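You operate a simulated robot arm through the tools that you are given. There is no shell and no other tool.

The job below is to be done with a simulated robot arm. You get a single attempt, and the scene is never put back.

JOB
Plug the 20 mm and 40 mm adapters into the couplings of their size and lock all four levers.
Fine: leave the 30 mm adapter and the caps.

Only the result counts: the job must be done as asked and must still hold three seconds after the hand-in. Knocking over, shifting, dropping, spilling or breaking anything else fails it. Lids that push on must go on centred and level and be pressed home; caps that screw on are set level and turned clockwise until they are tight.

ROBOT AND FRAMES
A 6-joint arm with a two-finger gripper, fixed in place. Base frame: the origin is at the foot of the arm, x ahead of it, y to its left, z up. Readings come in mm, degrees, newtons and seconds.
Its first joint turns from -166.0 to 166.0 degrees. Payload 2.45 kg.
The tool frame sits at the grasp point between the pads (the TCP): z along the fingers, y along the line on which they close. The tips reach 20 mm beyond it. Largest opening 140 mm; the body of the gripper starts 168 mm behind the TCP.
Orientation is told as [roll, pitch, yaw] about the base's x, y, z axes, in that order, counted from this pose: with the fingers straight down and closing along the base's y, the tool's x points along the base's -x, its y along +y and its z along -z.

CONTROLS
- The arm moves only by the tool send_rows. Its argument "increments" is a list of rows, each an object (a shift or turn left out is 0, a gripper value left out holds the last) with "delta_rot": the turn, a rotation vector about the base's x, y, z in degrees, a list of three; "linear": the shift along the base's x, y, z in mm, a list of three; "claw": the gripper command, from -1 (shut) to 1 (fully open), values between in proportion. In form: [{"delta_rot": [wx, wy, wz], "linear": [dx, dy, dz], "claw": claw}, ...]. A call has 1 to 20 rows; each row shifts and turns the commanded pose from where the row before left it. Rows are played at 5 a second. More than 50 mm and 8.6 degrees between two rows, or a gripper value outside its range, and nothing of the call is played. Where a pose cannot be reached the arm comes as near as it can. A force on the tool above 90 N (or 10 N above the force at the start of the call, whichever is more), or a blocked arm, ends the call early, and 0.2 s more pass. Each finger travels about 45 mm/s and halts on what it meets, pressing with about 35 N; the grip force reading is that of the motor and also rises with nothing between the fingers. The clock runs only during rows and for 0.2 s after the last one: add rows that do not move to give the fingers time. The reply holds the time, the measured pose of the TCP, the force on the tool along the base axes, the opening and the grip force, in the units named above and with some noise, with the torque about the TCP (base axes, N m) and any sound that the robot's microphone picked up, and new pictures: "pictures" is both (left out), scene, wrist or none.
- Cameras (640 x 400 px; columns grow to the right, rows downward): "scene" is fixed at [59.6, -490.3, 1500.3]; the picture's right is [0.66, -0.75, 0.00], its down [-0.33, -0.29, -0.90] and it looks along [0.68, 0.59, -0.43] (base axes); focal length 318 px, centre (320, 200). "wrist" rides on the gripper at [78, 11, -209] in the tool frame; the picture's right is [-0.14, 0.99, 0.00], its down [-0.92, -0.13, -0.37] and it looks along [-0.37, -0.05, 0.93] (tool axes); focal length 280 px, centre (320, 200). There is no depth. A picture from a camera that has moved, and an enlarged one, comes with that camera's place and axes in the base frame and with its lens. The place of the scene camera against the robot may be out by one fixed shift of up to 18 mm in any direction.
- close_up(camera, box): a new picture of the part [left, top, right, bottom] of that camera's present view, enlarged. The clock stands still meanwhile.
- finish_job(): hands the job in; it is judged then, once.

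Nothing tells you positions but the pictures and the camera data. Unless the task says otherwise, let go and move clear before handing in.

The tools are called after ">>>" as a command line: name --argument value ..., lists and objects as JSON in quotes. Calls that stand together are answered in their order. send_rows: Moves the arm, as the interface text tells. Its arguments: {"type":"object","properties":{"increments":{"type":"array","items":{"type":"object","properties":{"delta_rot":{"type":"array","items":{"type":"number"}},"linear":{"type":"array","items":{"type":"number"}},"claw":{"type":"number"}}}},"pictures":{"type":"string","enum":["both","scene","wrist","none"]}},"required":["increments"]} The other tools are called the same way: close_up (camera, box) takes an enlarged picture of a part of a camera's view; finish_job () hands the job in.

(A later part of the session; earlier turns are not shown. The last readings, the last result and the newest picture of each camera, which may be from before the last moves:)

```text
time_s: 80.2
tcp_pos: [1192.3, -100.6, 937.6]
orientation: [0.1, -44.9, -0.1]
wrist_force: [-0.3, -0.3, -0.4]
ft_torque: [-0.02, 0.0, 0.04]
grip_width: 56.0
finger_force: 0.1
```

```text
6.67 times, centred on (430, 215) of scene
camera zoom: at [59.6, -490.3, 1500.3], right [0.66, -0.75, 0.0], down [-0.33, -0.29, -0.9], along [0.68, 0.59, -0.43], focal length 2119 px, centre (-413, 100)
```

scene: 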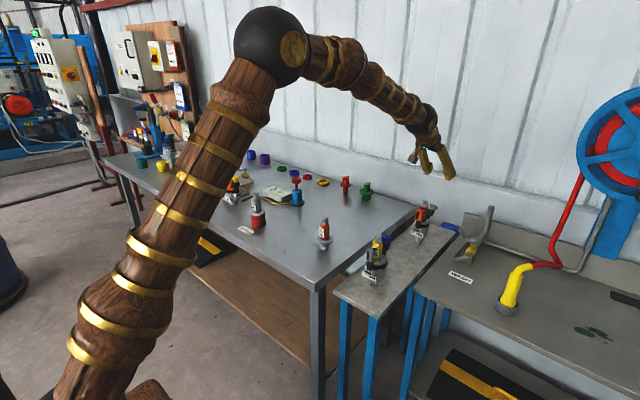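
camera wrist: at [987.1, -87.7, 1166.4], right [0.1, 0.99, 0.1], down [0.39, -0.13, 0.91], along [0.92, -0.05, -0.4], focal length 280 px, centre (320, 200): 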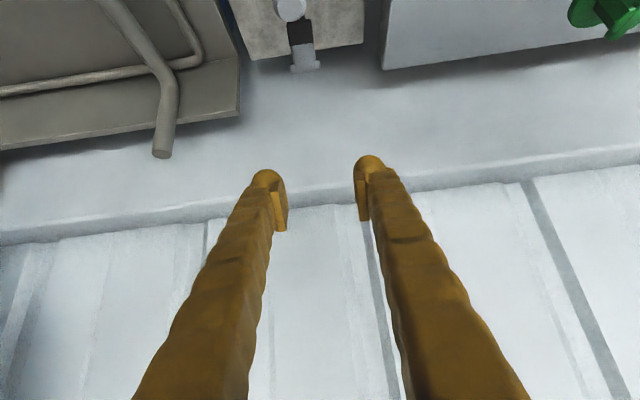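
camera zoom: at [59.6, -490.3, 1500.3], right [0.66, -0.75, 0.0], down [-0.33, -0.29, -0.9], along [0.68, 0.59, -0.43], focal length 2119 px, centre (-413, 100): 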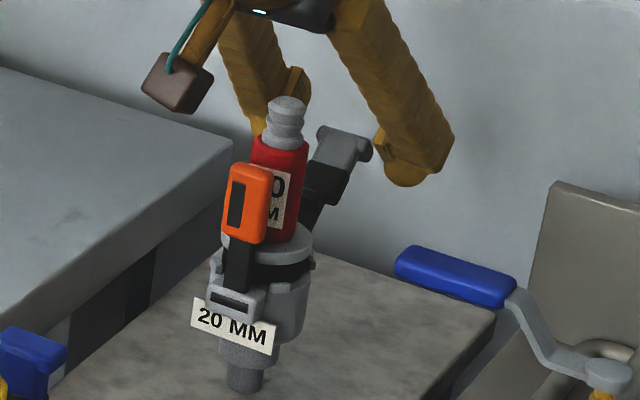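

>>> send_rows --increments '[{"claw": -1}, {}, {}, {}]' --pictures "none"

>>> close_up --camera "wrist" --box '[240, 60, 400, 260]'

>>> close_up --camera "scene" --box '[405, 185, 455, 245]'

```text
time_s: 81.2
tcp_pos: [1192.6, -100.7, 938.8]
orientation: [0.0, -45.0, -0.1]
wrist_force: [0.1, 1.1, -1.4]
ft_torque: [0.02, -0.05, 0.0]
grip_width: 22.7
finger_force: 41.7
```

```text
2.00 times, centred on (320, 160) of wrist
camera zoom: at [989.8, -88.8, 1030.4], right [0.1, 0.99, 0.1], down [0.39, -0.13, 0.91], along [0.92, -0.05, -0.4], focal length 561 px, centre (320, 280)
```

zoom: 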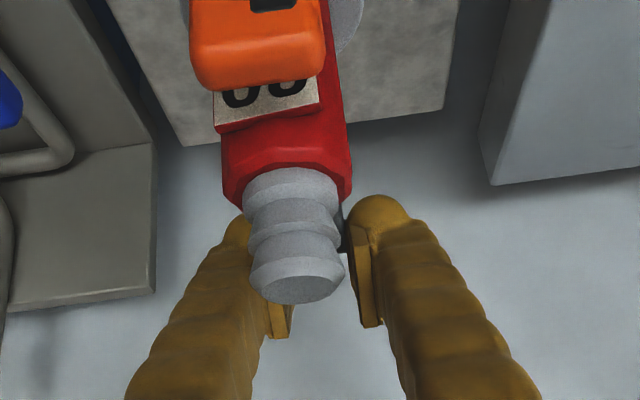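

```text
6.67 times, centred on (430, 215) of scene
camera zoom: at [59.6, -490.3, 1500.3], right [0.66, -0.75, 0.0], down [-0.33, -0.29, -0.9], along [0.68, 0.59, -0.43], focal length 2119 px, centre (-413, 100)
```

zoom: 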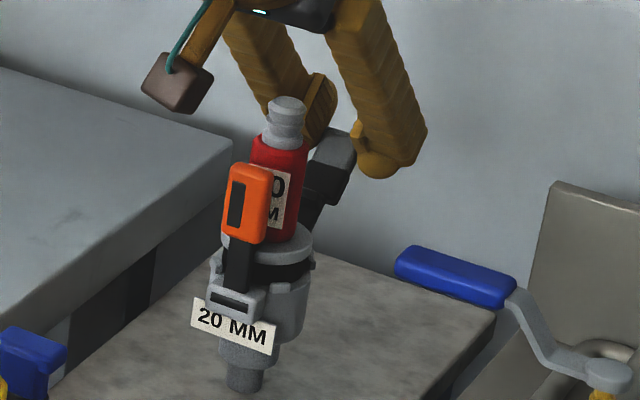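

Gripped the lever end (22.7 mm). I swing it along its arc in small steps, reducing the tilt as it comes in.

>>> send_rows --increments '[{"linear": [-3.6, 0, 3.9]}, {"linear": [-3.6, 0, 3.8], "delta_rot": [0, 1.2, 0]}, {"linear": [-4, 0, 3.4], "delta_rot": [0, 1.2, 0]}, {"linear": [-4.1, 0, 3.4], "delta_rot": [0, 1.2, 0]}, {}]' --pictures "none"

>>> close_up --camera "wrist" --box '[240, 60, 400, 260]'

>>> close_up --camera "scene" --box '[405, 185, 455, 245]'

```text
time_s: 82.4
tcp_pos: [1176.9, -99.7, 952.6]
orientation: [0.1, -41.3, -0.1]
wrist_force: [-0.3, -0.9, 0.7]
ft_torque: [-0.01, 0.03, 0.02]
grip_width: 0.0
finger_force: 29.2
```

```text
2.00 times, centred on (320, 160) of wrist
camera zoom: at [981.4, -88.8, 1058.1], right [0.1, 0.99, 0.09], down [0.45, -0.13, 0.88], along [0.89, -0.05, -0.46], focal length 561 px, centre (320, 280)
```

zoom: 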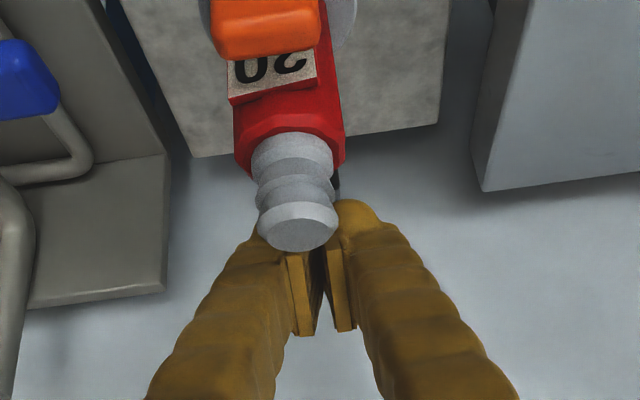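

```text
6.67 times, centred on (430, 215) of scene
camera zoom: at [59.6, -490.3, 1500.3], right [0.66, -0.75, 0.0], down [-0.33, -0.29, -0.9], along [0.68, 0.59, -0.43], focal length 2119 px, centre (-413, 100)
```

zoom: 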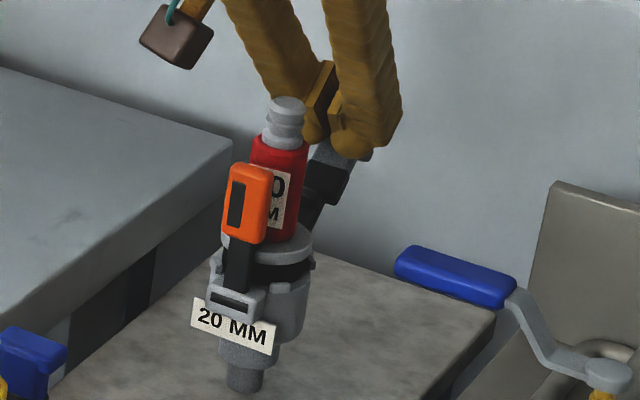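

The pads slipped off the lever's end. I'll regrip deeper so the end and handle sit in the middle of the pads.

>>> send_rows --increments '[{"linear": [5, 0, 20]}, {"claw": -0.25, "linear": [5, 0, 5]}, {"delta_rot": [0, -3.7, 0]}, {}, {"linear": [3, 0, -15]}, {"linear": [0, 0, -15]}, {"linear": [0, 0, -12]}, {"linear": [-2, 0, -10]}, {"linear": [-1, 0, -4]}, {}]' --pictures "none"

>>> close_up --camera "wrist" --box '[240, 60, 400, 260]'

>>> close_up --camera "scene" --box '[405, 185, 455, 245]'

```text
time_s: 84.6
tcp_pos: [1189.6, -100.8, 922.4]
orientation: [0.1, -45.0, 0.0]
wrist_force: [0.1, 0.4, -0.5]
ft_torque: [-0.01, 0.01, 0.0]
grip_width: 52.4
finger_force: 0.2
```

```text
2.00 times, centred on (320, 160) of wrist
camera zoom: at [985.9, -88.5, 1013.9], right [0.1, 0.99, 0.1], down [0.39, -0.13, 0.91], along [0.92, -0.05, -0.4], focal length 561 px, centre (320, 280)
```

zoom: 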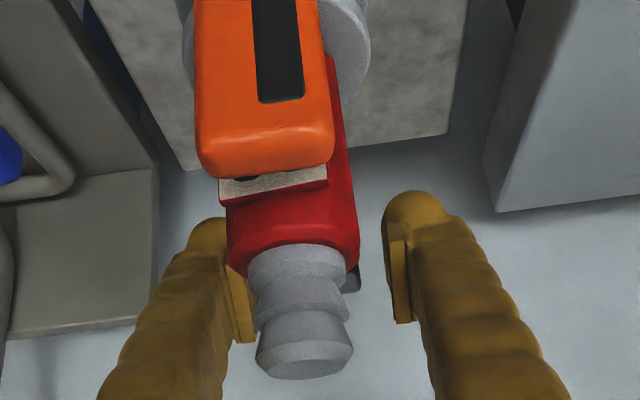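

```text
6.67 times, centred on (430, 215) of scene
camera zoom: at [59.6, -490.3, 1500.3], right [0.66, -0.75, 0.0], down [-0.33, -0.29, -0.9], along [0.68, 0.59, -0.43], focal length 2119 px, centre (-413, 100)
```

zoom: 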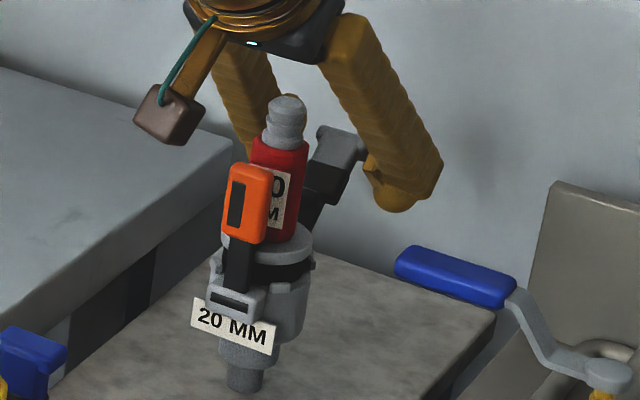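

>>> send_rows --increments '[{"claw": -1}, {}, {}, {}]' --pictures "none"

>>> close_up --camera "wrist" --box '[240, 60, 400, 260]'

>>> close_up --camera "scene" --box '[405, 185, 455, 245]'

```text
time_s: 85.6
tcp_pos: [1188.0, -100.7, 923.1]
orientation: [0.2, -45.1, -0.1]
wrist_force: [0.6, -6.0, 0.2]
ft_torque: [-0.01, -0.01, -0.04]
grip_width: 22.8
finger_force: 45.5
```

```text
2.00 times, centred on (320, 160) of wrist
camera zoom: at [985.8, -88.7, 1014.0], right [0.1, 0.99, 0.1], down [0.39, -0.13, 0.91], along [0.92, -0.05, -0.4], focal length 561 px, centre (320, 280)
```

zoom: 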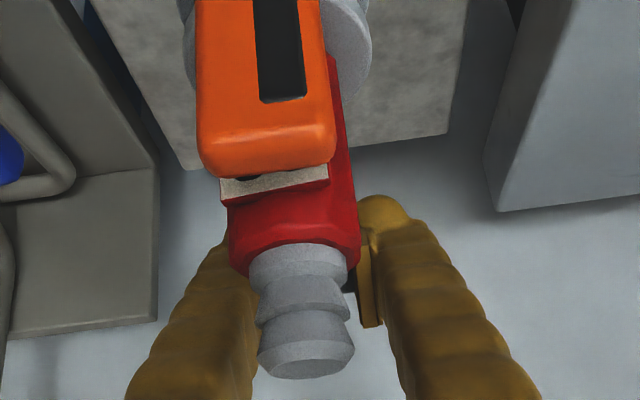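

```text
6.67 times, centred on (430, 215) of scene
camera zoom: at [59.6, -490.3, 1500.3], right [0.66, -0.75, 0.0], down [-0.33, -0.29, -0.9], along [0.68, 0.59, -0.43], focal length 2119 px, centre (-413, 100)
```

zoom: 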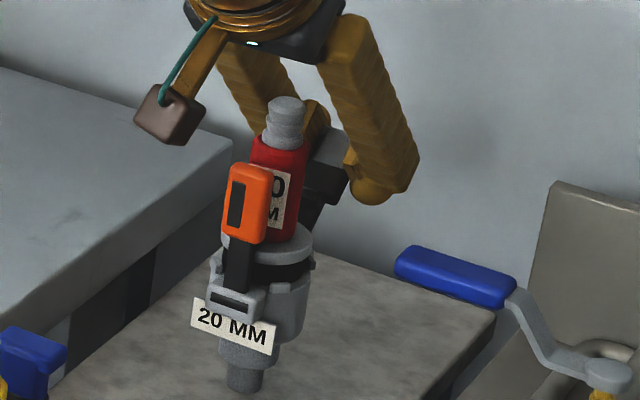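

>>> send_rows --increments '[{"linear": [-3, 0, 3.7]}, {"linear": [-3.3, 0, 3.5]}, {}]' --pictures "none"

>>> close_up --camera "scene" --box '[405, 185, 455, 245]'

```text
time_s: 86.4
tcp_pos: [1181.8, -100.2, 930.1]
orientation: [0.2, -45.0, -0.1]
wrist_force: [9.4, -8.2, -10.7]
ft_torque: [-0.12, -1.01, -0.02]
grip_width: 22.7
finger_force: 45.2
```

```text
6.67 times, centred on (430, 215) of scene
camera zoom: at [59.6, -490.3, 1500.3], right [0.66, -0.75, 0.0], down [-0.33, -0.29, -0.9], along [0.68, 0.59, -0.43], focal length 2119 px, centre (-413, 100)
```

zoom: 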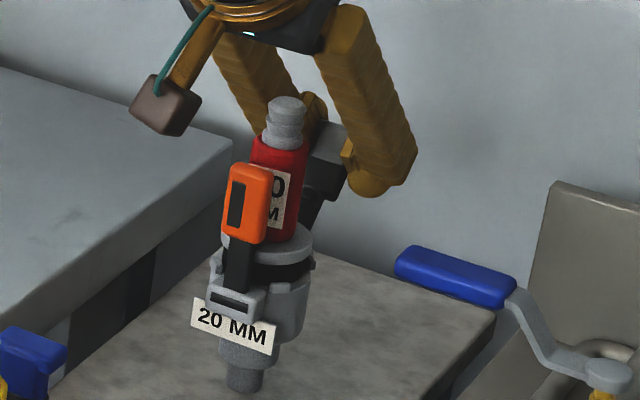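

>>> send_rows --increments '[{"linear": [-3.5, 0, 3.3]}, {"linear": [-3.7, 0, 3]}, {"linear": [-3.9, 0, 2.8]}, {}]' --pictures "none"

>>> close_up --camera "scene" --box '[405, 185, 455, 245]'

>>> close_up --camera "wrist" --box '[240, 60, 400, 260]'

```text
time_s: 87.4
tcp_pos: [1170.0, -100.1, 939.2]
orientation: [0.0, -45.1, -0.2]
wrist_force: [17.7, -0.1, -2.7]
ft_torque: [-0.08, -1.22, 0.05]
grip_width: 22.8
finger_force: 44.6
```

```text
6.67 times, centred on (430, 215) of scene
camera zoom: at [59.6, -490.3, 1500.3], right [0.66, -0.75, 0.0], down [-0.33, -0.29, -0.9], along [0.68, 0.59, -0.43], focal length 2119 px, centre (-413, 100)
```

zoom: 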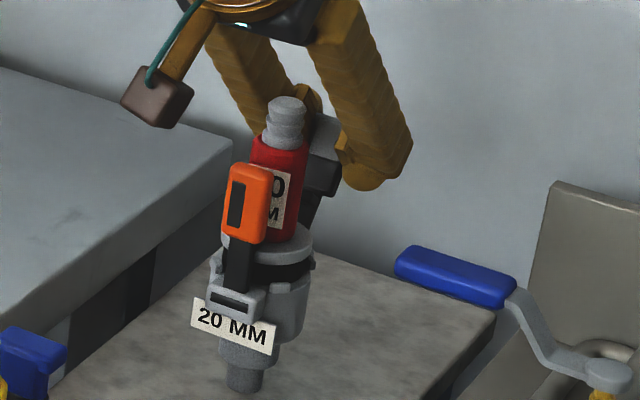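

```text
2.00 times, centred on (320, 160) of wrist
camera zoom: at [968.1, -88.9, 1030.5], right [0.1, 0.99, 0.1], down [0.39, -0.13, 0.91], along [0.92, -0.05, -0.4], focal length 561 px, centre (320, 280)
```

zoom: 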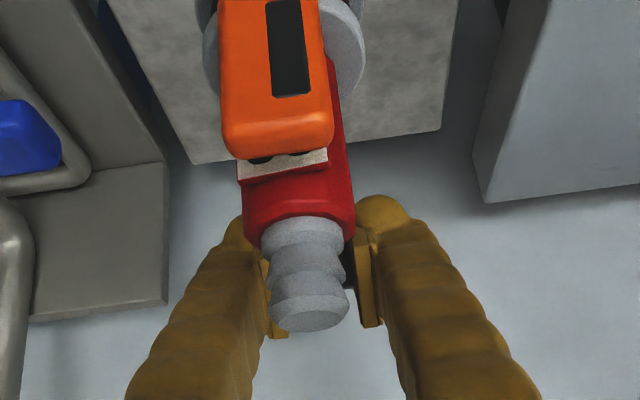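

>>> send_rows --increments '[{"linear": [-4.2, 0, 2.4], "delta_rot": [0, 2, 0]}, {"linear": [-4.3, 0, 2.1], "delta_rot": [0, 2, 0]}, {"linear": [-4.4, 0, 1.8], "delta_rot": [0, 2, 0]}, {}]' --pictures "none"

>>> close_up --camera "scene" --box '[405, 185, 455, 245]'

>>> close_up --camera "wrist" --box '[240, 60, 400, 260]'

```text
time_s: 88.4
tcp_pos: [1157.2, -100.1, 945.8]
orientation: [0.1, -39.1, -0.1]
wrist_force: [15.0, 7.8, 4.6]
ft_torque: [0.07, -0.93, 0.03]
grip_width: 22.9
finger_force: 45.6
```

```text
6.67 times, centred on (430, 215) of scene
camera zoom: at [59.6, -490.3, 1500.3], right [0.66, -0.75, 0.0], down [-0.33, -0.29, -0.9], along [0.68, 0.59, -0.43], focal length 2119 px, centre (-413, 100)
```

zoom: 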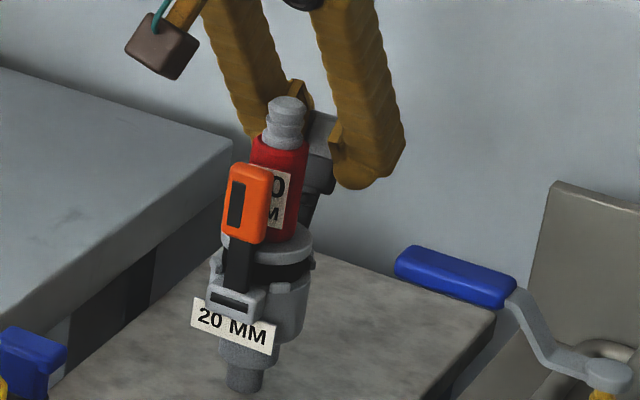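

```text
2.00 times, centred on (320, 160) of wrist
camera zoom: at [965.5, -88.9, 1057.7], right [0.11, 0.99, 0.09], down [0.48, -0.13, 0.87], along [0.87, -0.05, -0.49], focal length 561 px, centre (320, 280)
```

zoom: 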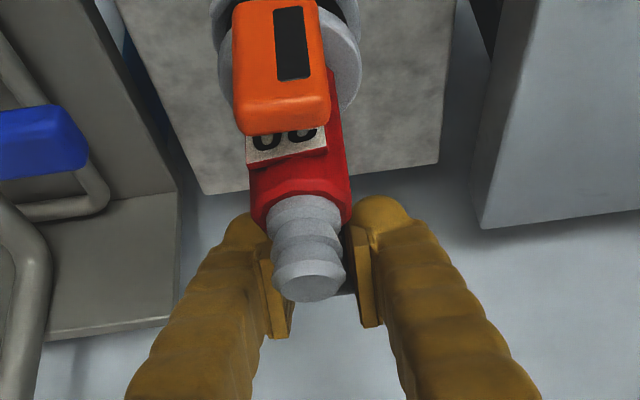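

>>> send_rows --increments '[{"linear": [-4.6, 0, 1.6], "delta_rot": [0, 2.5, 0]}, {"linear": [-4.6, 0, 1.3], "delta_rot": [0, 2.5, 0]}, {}]' --pictures "none"

>>> close_up --camera "scene" --box '[405, 185, 455, 245]'

>>> close_up --camera "wrist" --box '[240, 60, 400, 260]'

```text
time_s: 89.2
tcp_pos: [1148.6, -99.9, 948.6]
orientation: [0.1, -34.2, -0.2]
wrist_force: [17.5, 17.0, 5.9]
ft_torque: [0.08, -1.21, 0.2]
grip_width: 22.9
finger_force: 45.6
```

```text
6.67 times, centred on (430, 215) of scene
camera zoom: at [59.6, -490.3, 1500.3], right [0.66, -0.75, 0.0], down [-0.33, -0.29, -0.9], along [0.68, 0.59, -0.43], focal length 2119 px, centre (-413, 100)
```

zoom: 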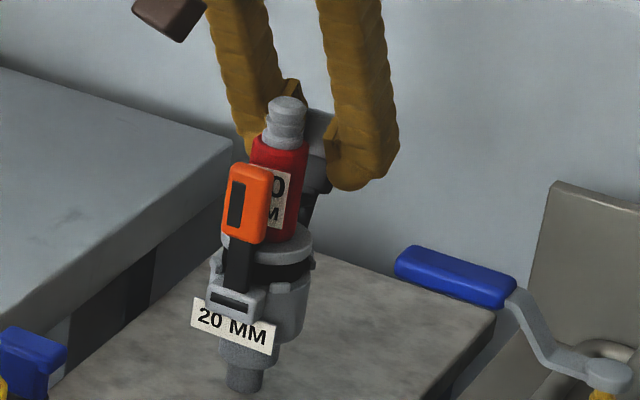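

```text
2.00 times, centred on (320, 160) of wrist
camera zoom: at [967.0, -89.0, 1076.8], right [0.11, 0.99, 0.08], down [0.56, -0.13, 0.82], along [0.82, -0.05, -0.57], focal length 561 px, centre (320, 280)
```

zoom: 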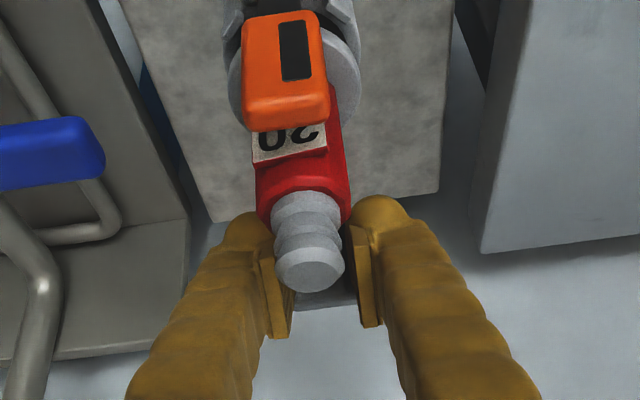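

>>> send_rows --increments '[{"linear": [-4, 0.6, 0.9], "delta_rot": [0, 2, 0]}, {"linear": [-4, 0, 0.6], "delta_rot": [0, 2, 0]}, {}]' --pictures "none"

>>> close_up --camera "scene" --box '[405, 185, 455, 245]'

>>> close_up --camera "wrist" --box '[240, 60, 400, 260]'

```text
time_s: 90.0
tcp_pos: [1139.4, -100.4, 949.7]
orientation: [0.1, -30.1, 0.0]
wrist_force: [17.0, 2.8, 9.6]
ft_torque: [-0.02, -1.23, 0.04]
grip_width: 22.7
finger_force: 45.4
```

```text
6.67 times, centred on (430, 215) of scene
camera zoom: at [59.6, -490.3, 1500.3], right [0.66, -0.75, 0.0], down [-0.33, -0.29, -0.9], along [0.68, 0.59, -0.43], focal length 2119 px, centre (-413, 100)
```

zoom: 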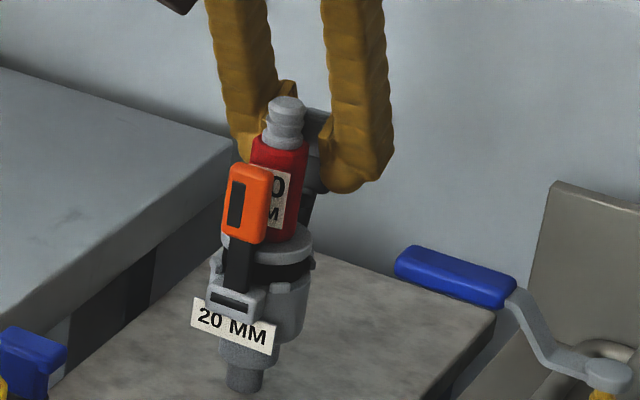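

```text
2.00 times, centred on (320, 160) of wrist
camera zoom: at [968.2, -88.7, 1090.6], right [0.12, 0.99, 0.07], down [0.61, -0.13, 0.78], along [0.78, -0.05, -0.62], focal length 561 px, centre (320, 280)
```

zoom: 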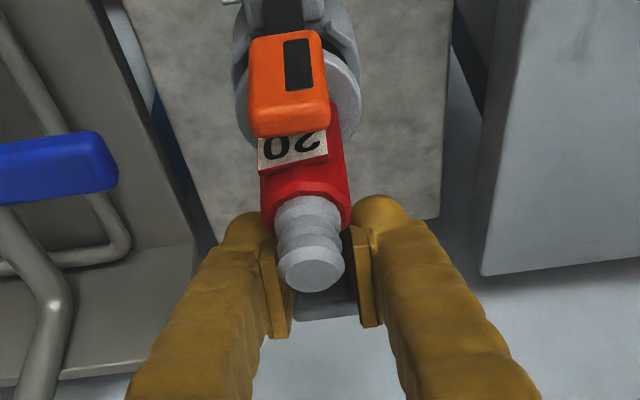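

>>> send_rows --increments '[{"linear": [-3, 0, 0.2], "delta_rot": [0, 1.5, 0]}, {}]' --pictures "none"

>>> send_rows --increments '[{"linear": [-2.5, 0, 0], "delta_rot": [0, 1.5, 0]}, {}]' --pictures "none"

>>> close_up --camera "scene" --box '[405, 185, 455, 245]'

>>> close_up --camera "wrist" --box '[240, 60, 400, 260]'

```text
time_s: 90.6
tcp_pos: [1136.6, -100.2, 949.9]
orientation: [0.0, -28.7, 0.0]
wrist_force: [13.3, -9.8, 12.7]
ft_torque: [-0.08, -0.92, -0.05]
grip_width: 22.8
finger_force: 45.4
```

```text
time_s: 91.2
tcp_pos: [1134.5, -99.7, 950.6]
orientation: [0.1, -27.0, 0.0]
wrist_force: [1.0, -20.5, 15.0]
ft_torque: [-0.08, -0.07, -0.36]
grip_width: 21.7
finger_force: 45.3
```

```text
6.67 times, centred on (430, 215) of scene
camera zoom: at [59.6, -490.3, 1500.3], right [0.66, -0.75, 0.0], down [-0.33, -0.29, -0.9], along [0.68, 0.59, -0.43], focal length 2119 px, centre (-413, 100)
```

zoom: 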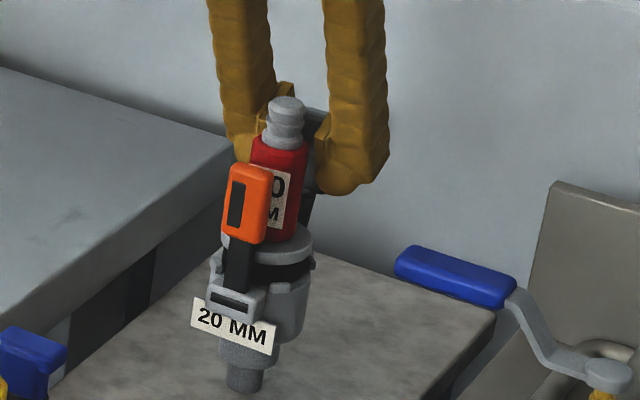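

```text
2.00 times, centred on (320, 160) of wrist
camera zoom: at [970.8, -88.7, 1099.9], right [0.12, 0.99, 0.06], down [0.65, -0.13, 0.75], along [0.75, -0.05, -0.66], focal length 561 px, centre (320, 280)
```

zoom: 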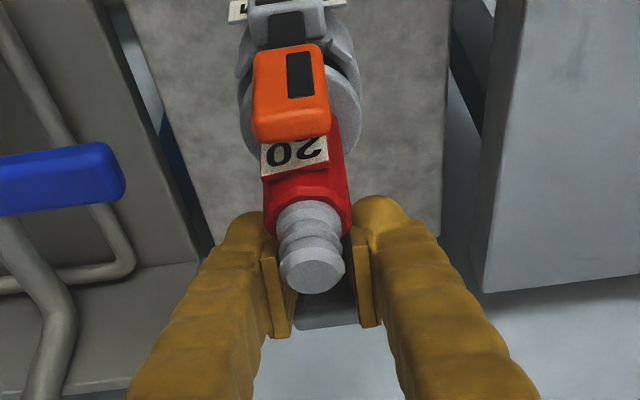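

>>> send_rows --increments '[{"linear": [-2, 0.5, -0.5]}, {"linear": [-2, 0, 0]}, {}]' --pictures "none"

>>> close_up --camera "scene" --box '[410, 195, 440, 235]'

>>> close_up --camera "wrist" --box '[270, 120, 370, 240]'

```text
time_s: 92.0
tcp_pos: [1131.8, -97.9, 949.0]
orientation: [0.2, -27.0, -0.1]
wrist_force: [0.5, -1.2, 1.0]
ft_torque: [0.0, 0.03, -0.01]
grip_width: 0.0
finger_force: 29.5
```

```text
10.00 times, centred on (425, 215) of scene
camera zoom: at [59.6, -490.3, 1500.3], right [0.66, -0.75, 0.0], down [-0.33, -0.29, -0.9], along [0.68, 0.59, -0.43], focal length 3178 px, centre (-730, 50)
```

zoom: 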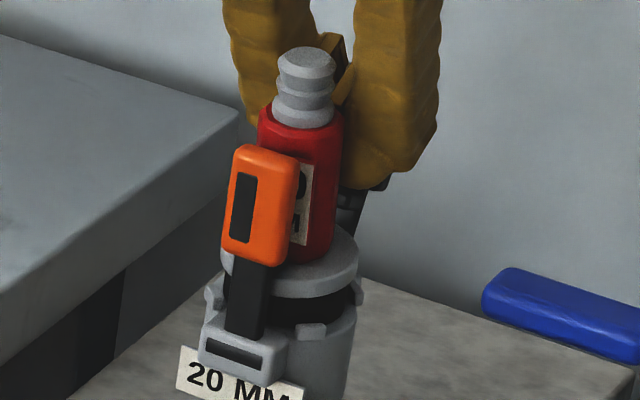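

```text
3.33 times, centred on (320, 180) of wrist
camera zoom: at [967.1, -86.8, 1098.8], right [0.12, 0.99, 0.06], down [0.65, -0.13, 0.75], along [0.75, -0.05, -0.66], focal length 935 px, centre (320, 267)
```

zoom: 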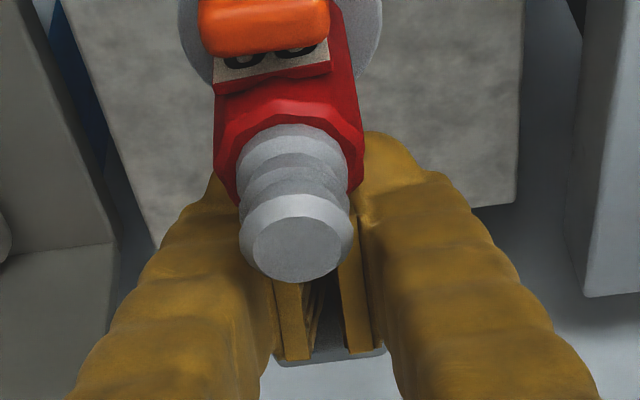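

The grip slid off with the lever about 10–12° short of upright. I'll go over it and pull it in with the closed fingers from its far side.

>>> send_rows --increments '[{"linear": [0, -1.5, 15]}, {"linear": [0, 0, 25]}, {"linear": [0, 0, 30]}, {"linear": [20, 0, 10], "delta_rot": [0, -4, 0]}, {"linear": [25, 0, 0], "delta_rot": [0, -4, 0]}, {"linear": [15, 0, 0]}, {}, {}]' --pictures "wrist"

>>> close_up --camera "wrist" --box '[250, 40, 390, 210]'

>>> close_up --camera "scene" --box '[405, 185, 455, 245]'

```text
time_s: 93.8
tcp_pos: [1189.1, -101.3, 1029.4]
orientation: [0.1, -35.1, -0.1]
wrist_force: [-0.2, 1.9, 0.1]
ft_torque: [0.0, -0.01, -0.02]
grip_width: 0.0
finger_force: 29.8
camera wrist: at [1006.2, -89.0, 1154.0], right [0.11, 0.99, 0.08], down [0.54, -0.13, 0.83], along [0.83, -0.05, -0.55], focal length 280 px, centre (320, 200)
```

wrist: 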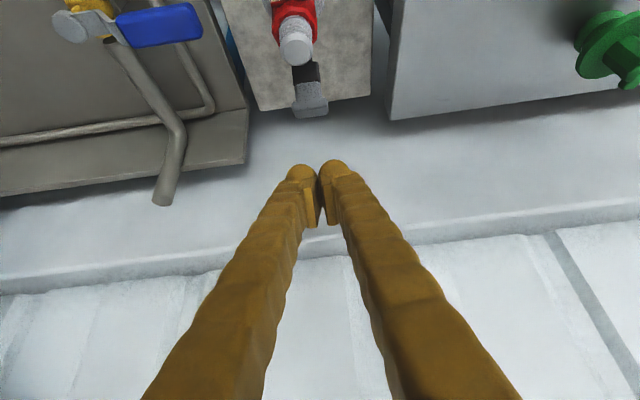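

```text
2.35 times, centred on (320, 125) of wrist
camera zoom: at [1006.2, -89.0, 1154.0], right [0.11, 0.99, 0.08], down [0.54, -0.13, 0.83], along [0.83, -0.05, -0.55], focal length 660 px, centre (320, 376)
```

zoom: 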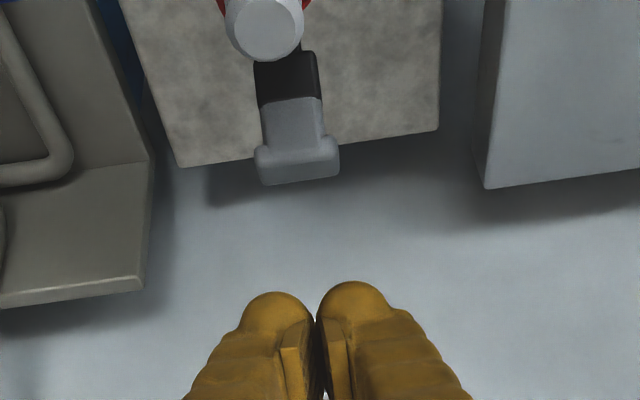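

```text
6.67 times, centred on (430, 215) of scene
camera zoom: at [59.6, -490.3, 1500.3], right [0.66, -0.75, 0.0], down [-0.33, -0.29, -0.9], along [0.68, 0.59, -0.43], focal length 2119 px, centre (-413, 100)
```

zoom: 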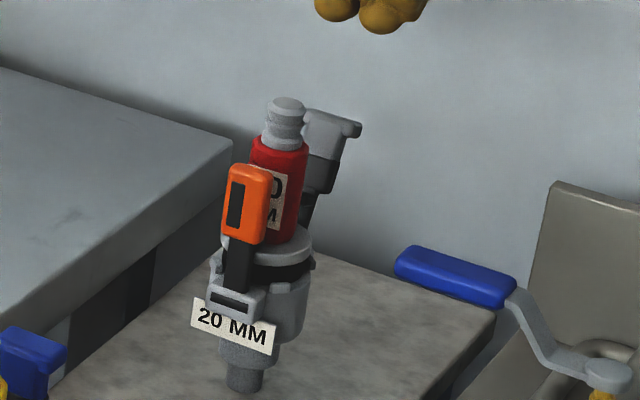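

>>> send_rows --increments '[{"linear": [9, 0.2, 0]}, {"linear": [0, 0, -20]}, {"linear": [0, 0, -20]}, {"linear": [0, 0, -15]}, {"linear": [0, 0, -12]}, {}, {}]' --pictures "none"

>>> close_up --camera "wrist" --box '[250, 100, 390, 270]'

>>> close_up --camera "scene" --box '[405, 185, 455, 245]'

```text
time_s: 95.4
tcp_pos: [1200.0, -101.1, 962.1]
orientation: [0.0, -35.1, -0.1]
wrist_force: [-0.3, 0.5, 0.4]
ft_torque: [0.0, -0.02, 0.01]
grip_width: 0.0
finger_force: 29.7
```

```text
2.35 times, centred on (320, 185) of wrist
camera zoom: at [1015.9, -89.4, 1087.3], right [0.11, 0.99, 0.08], down [0.54, -0.13, 0.83], along [0.83, -0.05, -0.55], focal length 660 px, centre (320, 235)
```

zoom: 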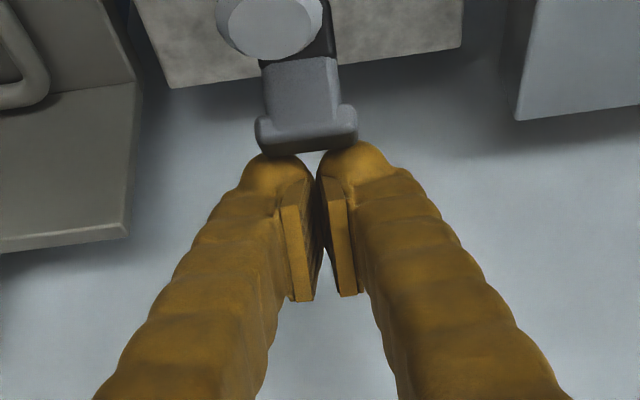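

```text
6.67 times, centred on (430, 215) of scene
camera zoom: at [59.6, -490.3, 1500.3], right [0.66, -0.75, 0.0], down [-0.33, -0.29, -0.9], along [0.68, 0.59, -0.43], focal length 2119 px, centre (-413, 100)
```

zoom: 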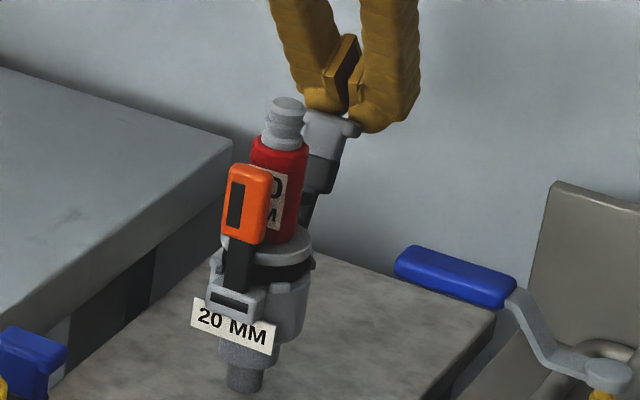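

>>> send_rows --increments '[{"linear": [7, 0.7, 0]}, {"linear": [0, 0, -7]}, {"linear": [0, 0, -7]}, {}, {}]' --pictures "none"

>>> close_up --camera "wrist" --box '[250, 100, 390, 270]'

>>> close_up --camera "scene" --box '[405, 185, 455, 245]'

```text
time_s: 96.6
tcp_pos: [1206.4, -99.7, 947.8]
orientation: [0.2, -35.1, -0.1]
wrist_force: [-0.2, -0.6, 0.1]
ft_torque: [0.01, -0.02, 0.0]
grip_width: 0.0
finger_force: 29.5
```

```text
2.35 times, centred on (320, 185) of wrist
camera zoom: at [1022.7, -88.3, 1073.1], right [0.11, 0.99, 0.08], down [0.54, -0.13, 0.83], along [0.83, -0.05, -0.55], focal length 660 px, centre (320, 235)
```

zoom: 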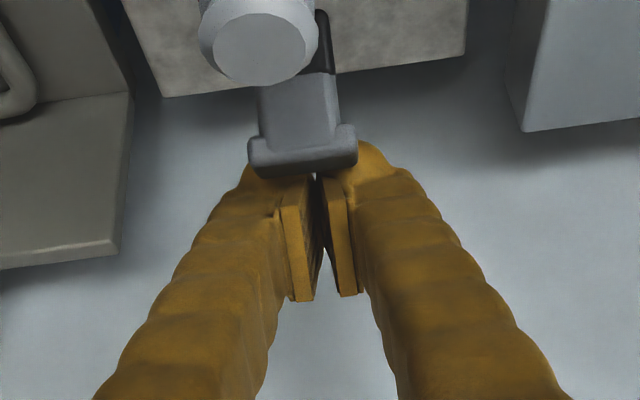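

```text
6.67 times, centred on (430, 215) of scene
camera zoom: at [59.6, -490.3, 1500.3], right [0.66, -0.75, 0.0], down [-0.33, -0.29, -0.9], along [0.68, 0.59, -0.43], focal length 2119 px, centre (-413, 100)
```

zoom: 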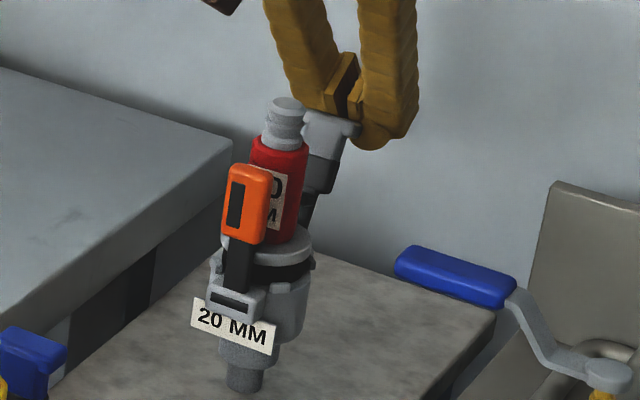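

>>> send_rows --increments '[{"linear": [-5, -1, 1]}, {"linear": [-5, 0, 2]}, {"linear": [-5, 0, 2]}, {"linear": [-4, 0, 1.5]}, {}]' --pictures "none"

>>> close_up --camera "wrist" --box '[250, 100, 390, 270]'

>>> close_up --camera "scene" --box '[405, 185, 455, 245]'

```text
time_s: 97.8
tcp_pos: [1185.9, -99.9, 954.3]
orientation: [0.1, -35.2, -0.1]
wrist_force: [1.6, 0.0, 2.1]
ft_torque: [0.0, 0.02, 0.0]
grip_width: 6.1
finger_force: 29.6
```

```text
2.35 times, centred on (320, 185) of wrist
camera zoom: at [1004.2, -89.3, 1080.6], right [0.11, 0.99, 0.08], down [0.54, -0.13, 0.83], along [0.83, -0.05, -0.55], focal length 660 px, centre (320, 235)
```

zoom: 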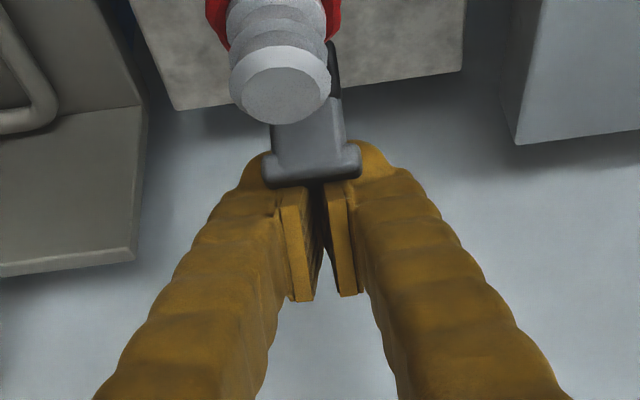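

```text
6.67 times, centred on (430, 215) of scene
camera zoom: at [59.6, -490.3, 1500.3], right [0.66, -0.75, 0.0], down [-0.33, -0.29, -0.9], along [0.68, 0.59, -0.43], focal length 2119 px, centre (-413, 100)
```

zoom: 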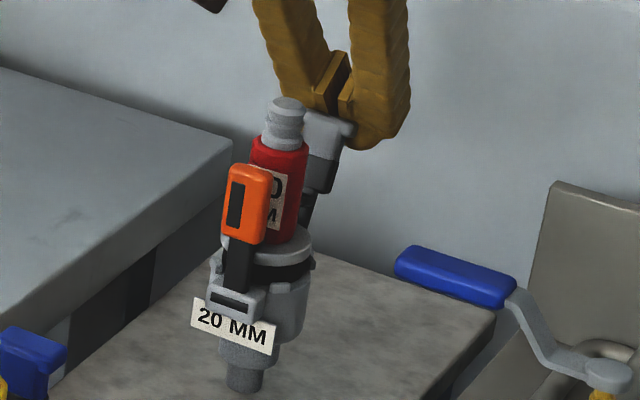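

It engages and moves the lever. Continuing along the arc.

>>> send_rows --increments '[{"linear": [-4, 0, 1.3]}, {"linear": [-4, 0, 1]}, {"linear": [-4, 0, 0.8]}, {}]' --pictures "none"

>>> close_up --camera "scene" --box '[405, 185, 455, 245]'

>>> close_up --camera "wrist" --box '[250, 100, 390, 270]'

```text
time_s: 98.8
tcp_pos: [1175.8, -101.7, 956.7]
orientation: [0.2, -34.9, -0.1]
wrist_force: [2.1, -0.9, 2.7]
ft_torque: [-0.01, 0.11, 0.03]
grip_width: 0.0
finger_force: 29.8
```

```text
6.67 times, centred on (430, 215) of scene
camera zoom: at [59.6, -490.3, 1500.3], right [0.66, -0.75, 0.0], down [-0.33, -0.29, -0.9], along [0.68, 0.59, -0.43], focal length 2119 px, centre (-413, 100)
```

zoom: 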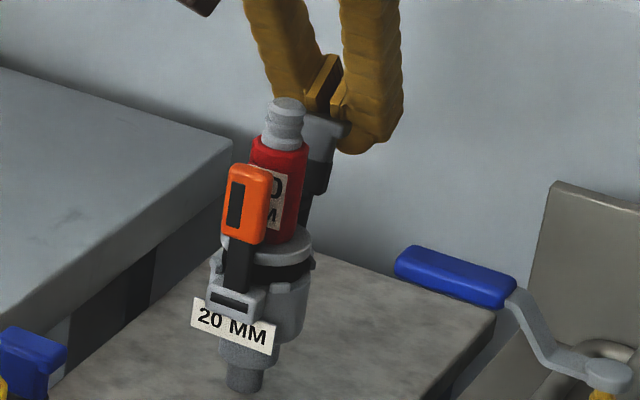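

```text
2.35 times, centred on (320, 185) of wrist
camera zoom: at [992.2, -89.6, 1082.7], right [0.11, 0.99, 0.08], down [0.54, -0.13, 0.83], along [0.83, -0.05, -0.55], focal length 660 px, centre (320, 235)
```

zoom: 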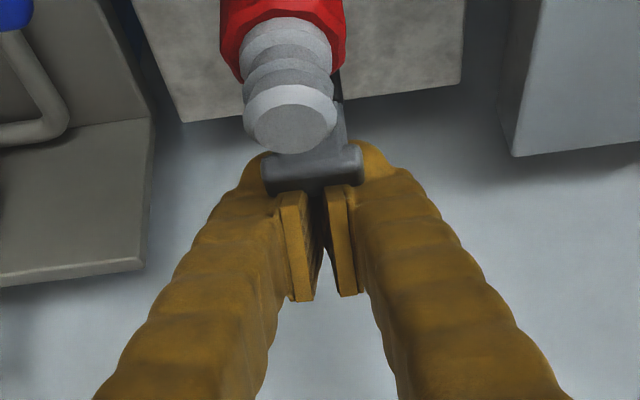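

>>> send_rows --increments '[{"linear": [-4, 0, 0.5]}, {"linear": [-4, 0, 0.3]}, {"linear": [-3, 0, 0]}, {}]' --pictures "none"

>>> close_up --camera "scene" --box '[405, 185, 455, 245]'

>>> close_up --camera "wrist" --box '[250, 100, 390, 270]'

```text
time_s: 99.8
tcp_pos: [1165.4, -101.1, 957.6]
orientation: [0.1, -35.0, -0.1]
wrist_force: [0.7, -0.6, -0.6]
ft_torque: [-0.02, -0.01, 0.01]
grip_width: 0.0
finger_force: 29.4
```

```text
6.67 times, centred on (430, 215) of scene
camera zoom: at [59.6, -490.3, 1500.3], right [0.66, -0.75, 0.0], down [-0.33, -0.29, -0.9], along [0.68, 0.59, -0.43], focal length 2119 px, centre (-413, 100)
```

zoom: 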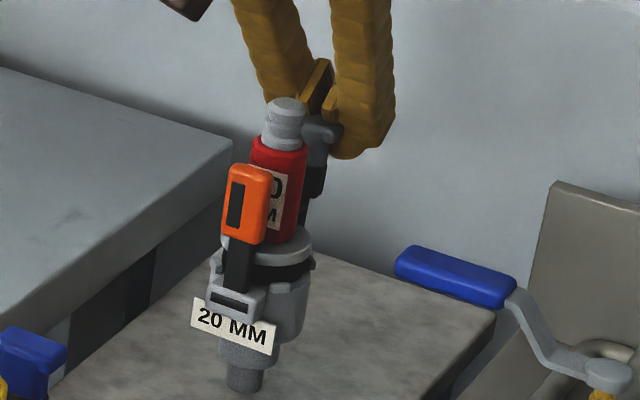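

```text
2.35 times, centred on (320, 185) of wrist
camera zoom: at [981.1, -89.3, 1083.8], right [0.11, 0.99, 0.08], down [0.54, -0.13, 0.83], along [0.83, -0.05, -0.55], focal length 660 px, centre (320, 235)
```

zoom: 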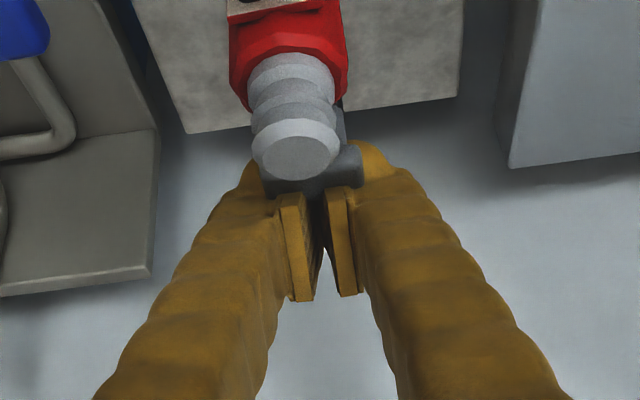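

>>> send_rows --increments '[{"linear": [-3, 0, 0]}, {"linear": [-3, 0, 0]}, {}]' --pictures "none"

>>> send_rows --increments '[{"linear": [-3, 0, 0]}, {"linear": [-2, 0, 0]}, {}]' --pictures "none"

>>> close_up --camera "scene" --box '[405, 185, 455, 245]'

>>> close_up --camera "wrist" --box '[250, 100, 390, 270]'

```text
time_s: 100.6
tcp_pos: [1158.9, -100.5, 960.3]
orientation: [0.1, -35.1, -0.1]
wrist_force: [9.9, 0.3, 4.5]
ft_torque: [-0.02, 0.08, 0.01]
grip_width: 6.0
finger_force: 30.1
```

```text
time_s: 101.4
tcp_pos: [1155.5, -100.9, 961.9]
orientation: [0.1, -35.4, 0.0]
wrist_force: [63.9, 4.1, 23.2]
ft_torque: [-0.07, 0.18, -0.05]
grip_width: 5.8
finger_force: 29.4
```

```text
6.67 times, centred on (430, 215) of scene
camera zoom: at [59.6, -490.3, 1500.3], right [0.66, -0.75, 0.0], down [-0.33, -0.29, -0.9], along [0.68, 0.59, -0.43], focal length 2119 px, centre (-413, 100)
```

zoom: 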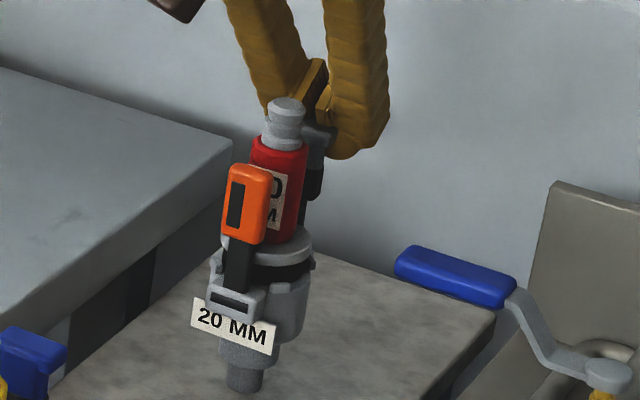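

```text
2.35 times, centred on (320, 185) of wrist
camera zoom: at [971.3, -89.1, 1085.9], right [0.11, 0.99, 0.08], down [0.54, -0.13, 0.83], along [0.84, -0.05, -0.55], focal length 660 px, centre (320, 235)
```

zoom: 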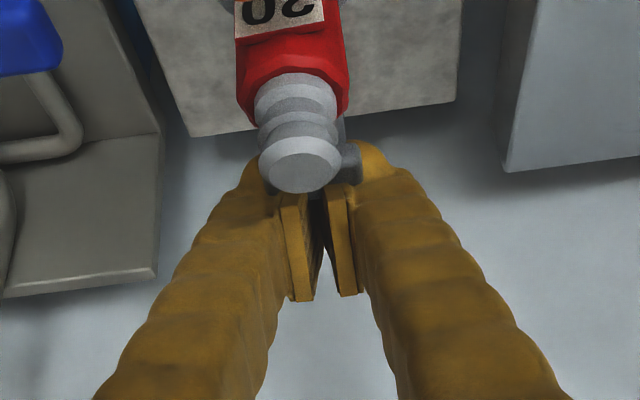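

>>> send_rows --increments '[{"linear": [-1.5, 0, 0]}, {}]' --pictures "none"

>>> send_rows --increments '[{"linear": [5, 0, 0]}, {"linear": [15, 0, 0]}, {"linear": [15, 0, 15]}, {"linear": [0, 0, 35]}, {"linear": [0, 0, 30]}, {"linear": [-20, 0, 10]}, {}]' --pictures "wrist"

>>> close_up --camera "scene" --box '[405, 185, 455, 245]'

>>> close_up --camera "wrist" --box '[250, 20, 390, 190]'

```text
time_s: 102.0
tcp_pos: [1155.1, -100.1, 961.2]
orientation: [0.1, -35.5, -0.1]
wrist_force: [76.5, 7.6, 27.7]
ft_torque: [0.07, 0.22, -0.12]
grip_width: 6.1
finger_force: 29.3
```

```text
time_s: 103.6
tcp_pos: [1167.4, -100.3, 1048.3]
orientation: [0.1, -35.1, -0.2]
wrist_force: [-0.5, 0.2, 0.1]
ft_torque: [0.0, 0.0, -0.02]
grip_width: 0.0
finger_force: 29.4
camera wrist: at [984.1, -89.3, 1174.2], right [0.11, 0.99, 0.08], down [0.54, -0.13, 0.83], along [0.83, -0.05, -0.55], focal length 280 px, centre (320, 200)
```

wrist: 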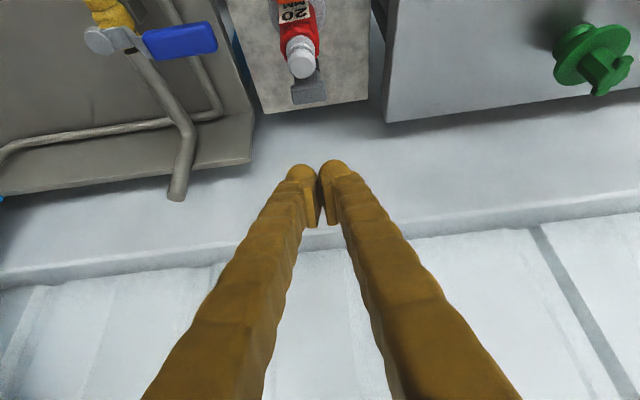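

```text
6.67 times, centred on (430, 215) of scene
camera zoom: at [59.6, -490.3, 1500.3], right [0.66, -0.75, 0.0], down [-0.33, -0.29, -0.9], along [0.68, 0.59, -0.43], focal length 2119 px, centre (-413, 100)
```

zoom: 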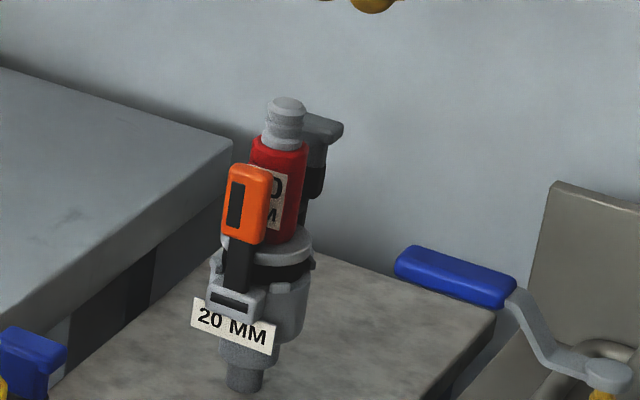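

```text
2.35 times, centred on (320, 105) of wrist
camera zoom: at [984.1, -89.3, 1174.2], right [0.11, 0.99, 0.08], down [0.54, -0.13, 0.83], along [0.83, -0.05, -0.55], focal length 660 px, centre (320, 424)
```

zoom: 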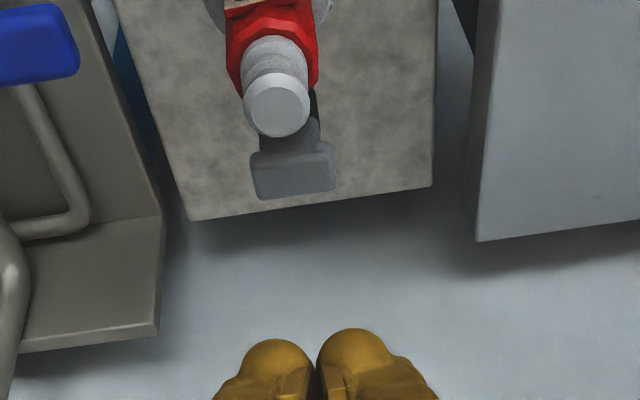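

>>> close_up --camera "scene" --box '[360, 225, 400, 285]'

>>> close_up --camera "scene" --box '[405, 195, 440, 245]'

>>> close_up --camera "scene" --box '[222, 165, 252, 205]'

```text
6.67 times, centred on (380, 255) of scene
camera zoom: at [59.6, -490.3, 1500.3], right [0.66, -0.75, 0.0], down [-0.33, -0.29, -0.9], along [0.68, 0.59, -0.43], focal length 2119 px, centre (-80, -167)
```

zoom: 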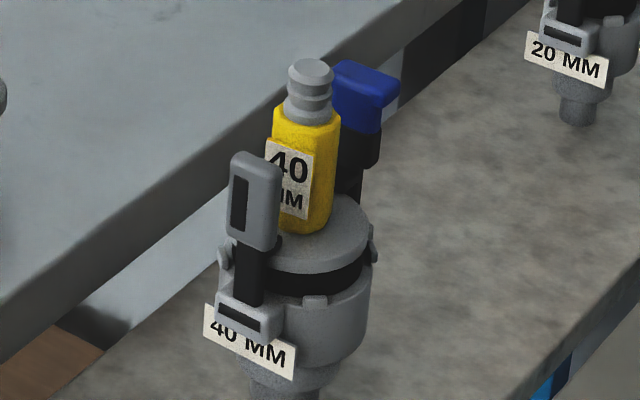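

```text
8.00 times, centred on (422, 220) of scene
camera zoom: at [59.6, -490.3, 1500.3], right [0.66, -0.75, 0.0], down [-0.33, -0.29, -0.9], along [0.68, 0.59, -0.43], focal length 2542 px, centre (-500, 40)
```

zoom: 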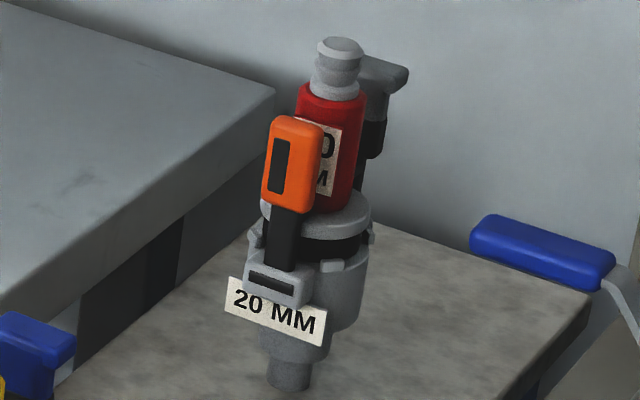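

```text
10.00 times, centred on (237, 185) of scene
camera zoom: at [59.6, -490.3, 1500.3], right [0.66, -0.75, 0.0], down [-0.33, -0.29, -0.9], along [0.68, 0.59, -0.43], focal length 3178 px, centre (1150, 350)
```

zoom: 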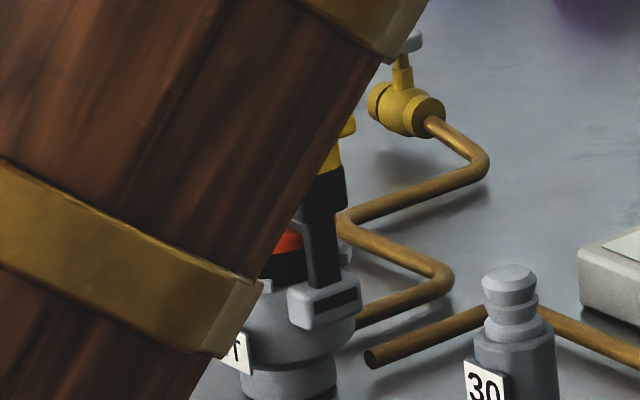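

All four levers look upright. To verify the lean of the levers, I'll retreat and take a side view with the wrist camera from the +y side.

>>> send_rows --increments '[{"linear": [-35, 0, 20], "delta_rot": [0, 7, 0]}, {"linear": [-40, 15, 20], "delta_rot": [0, 7, 0]}, {"linear": [-40, 20, 10], "delta_rot": [0, 7, 0]}, {"linear": [-40, 20, 0], "delta_rot": [0, 7, 0]}, {"linear": [-40, 20, 0], "delta_rot": [0, 7, 0]}, {"linear": [-10, 25, 0], "delta_rot": [0, 0, -8]}, {"delta_rot": [0, 0, -8]}, {"delta_rot": [0, 0, -8]}, {"delta_rot": [0, 0, -8]}, {"delta_rot": [0, 0, -8]}, {"delta_rot": [0, 0, -8]}, {"delta_rot": [0, 0, -8]}, {"delta_rot": [0, 0, -8]}, {"delta_rot": [0, 0, -8]}, {"delta_rot": [0, 0, -8]}, {"delta_rot": [0, 0, -8]}, {}]' --pictures "both"

```text
time_s: 107.2
tcp_pos: [963.1, -0.8, 1098.3]
orientation: [0.2, 0.0, -88.2]
wrist_force: [-0.8, 1.1, -0.8]
ft_torque: [-0.04, 0.01, -0.03]
grip_width: 0.0
finger_force: 29.9
camera wrist: at [971.3, 78.6, 1306.6], right [0.99, -0.11, 0.0], down [-0.1, -0.92, 0.37], along [-0.04, -0.37, -0.93], focal length 280 px, centre (320, 200)
```

scene: 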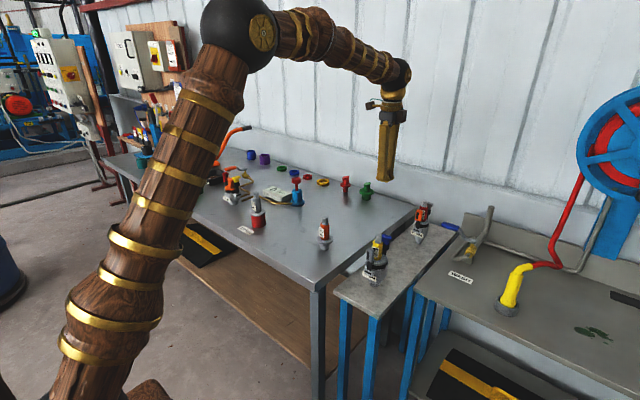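
wrist: 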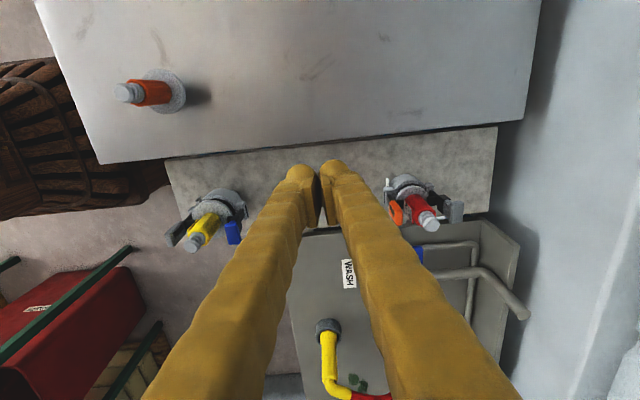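

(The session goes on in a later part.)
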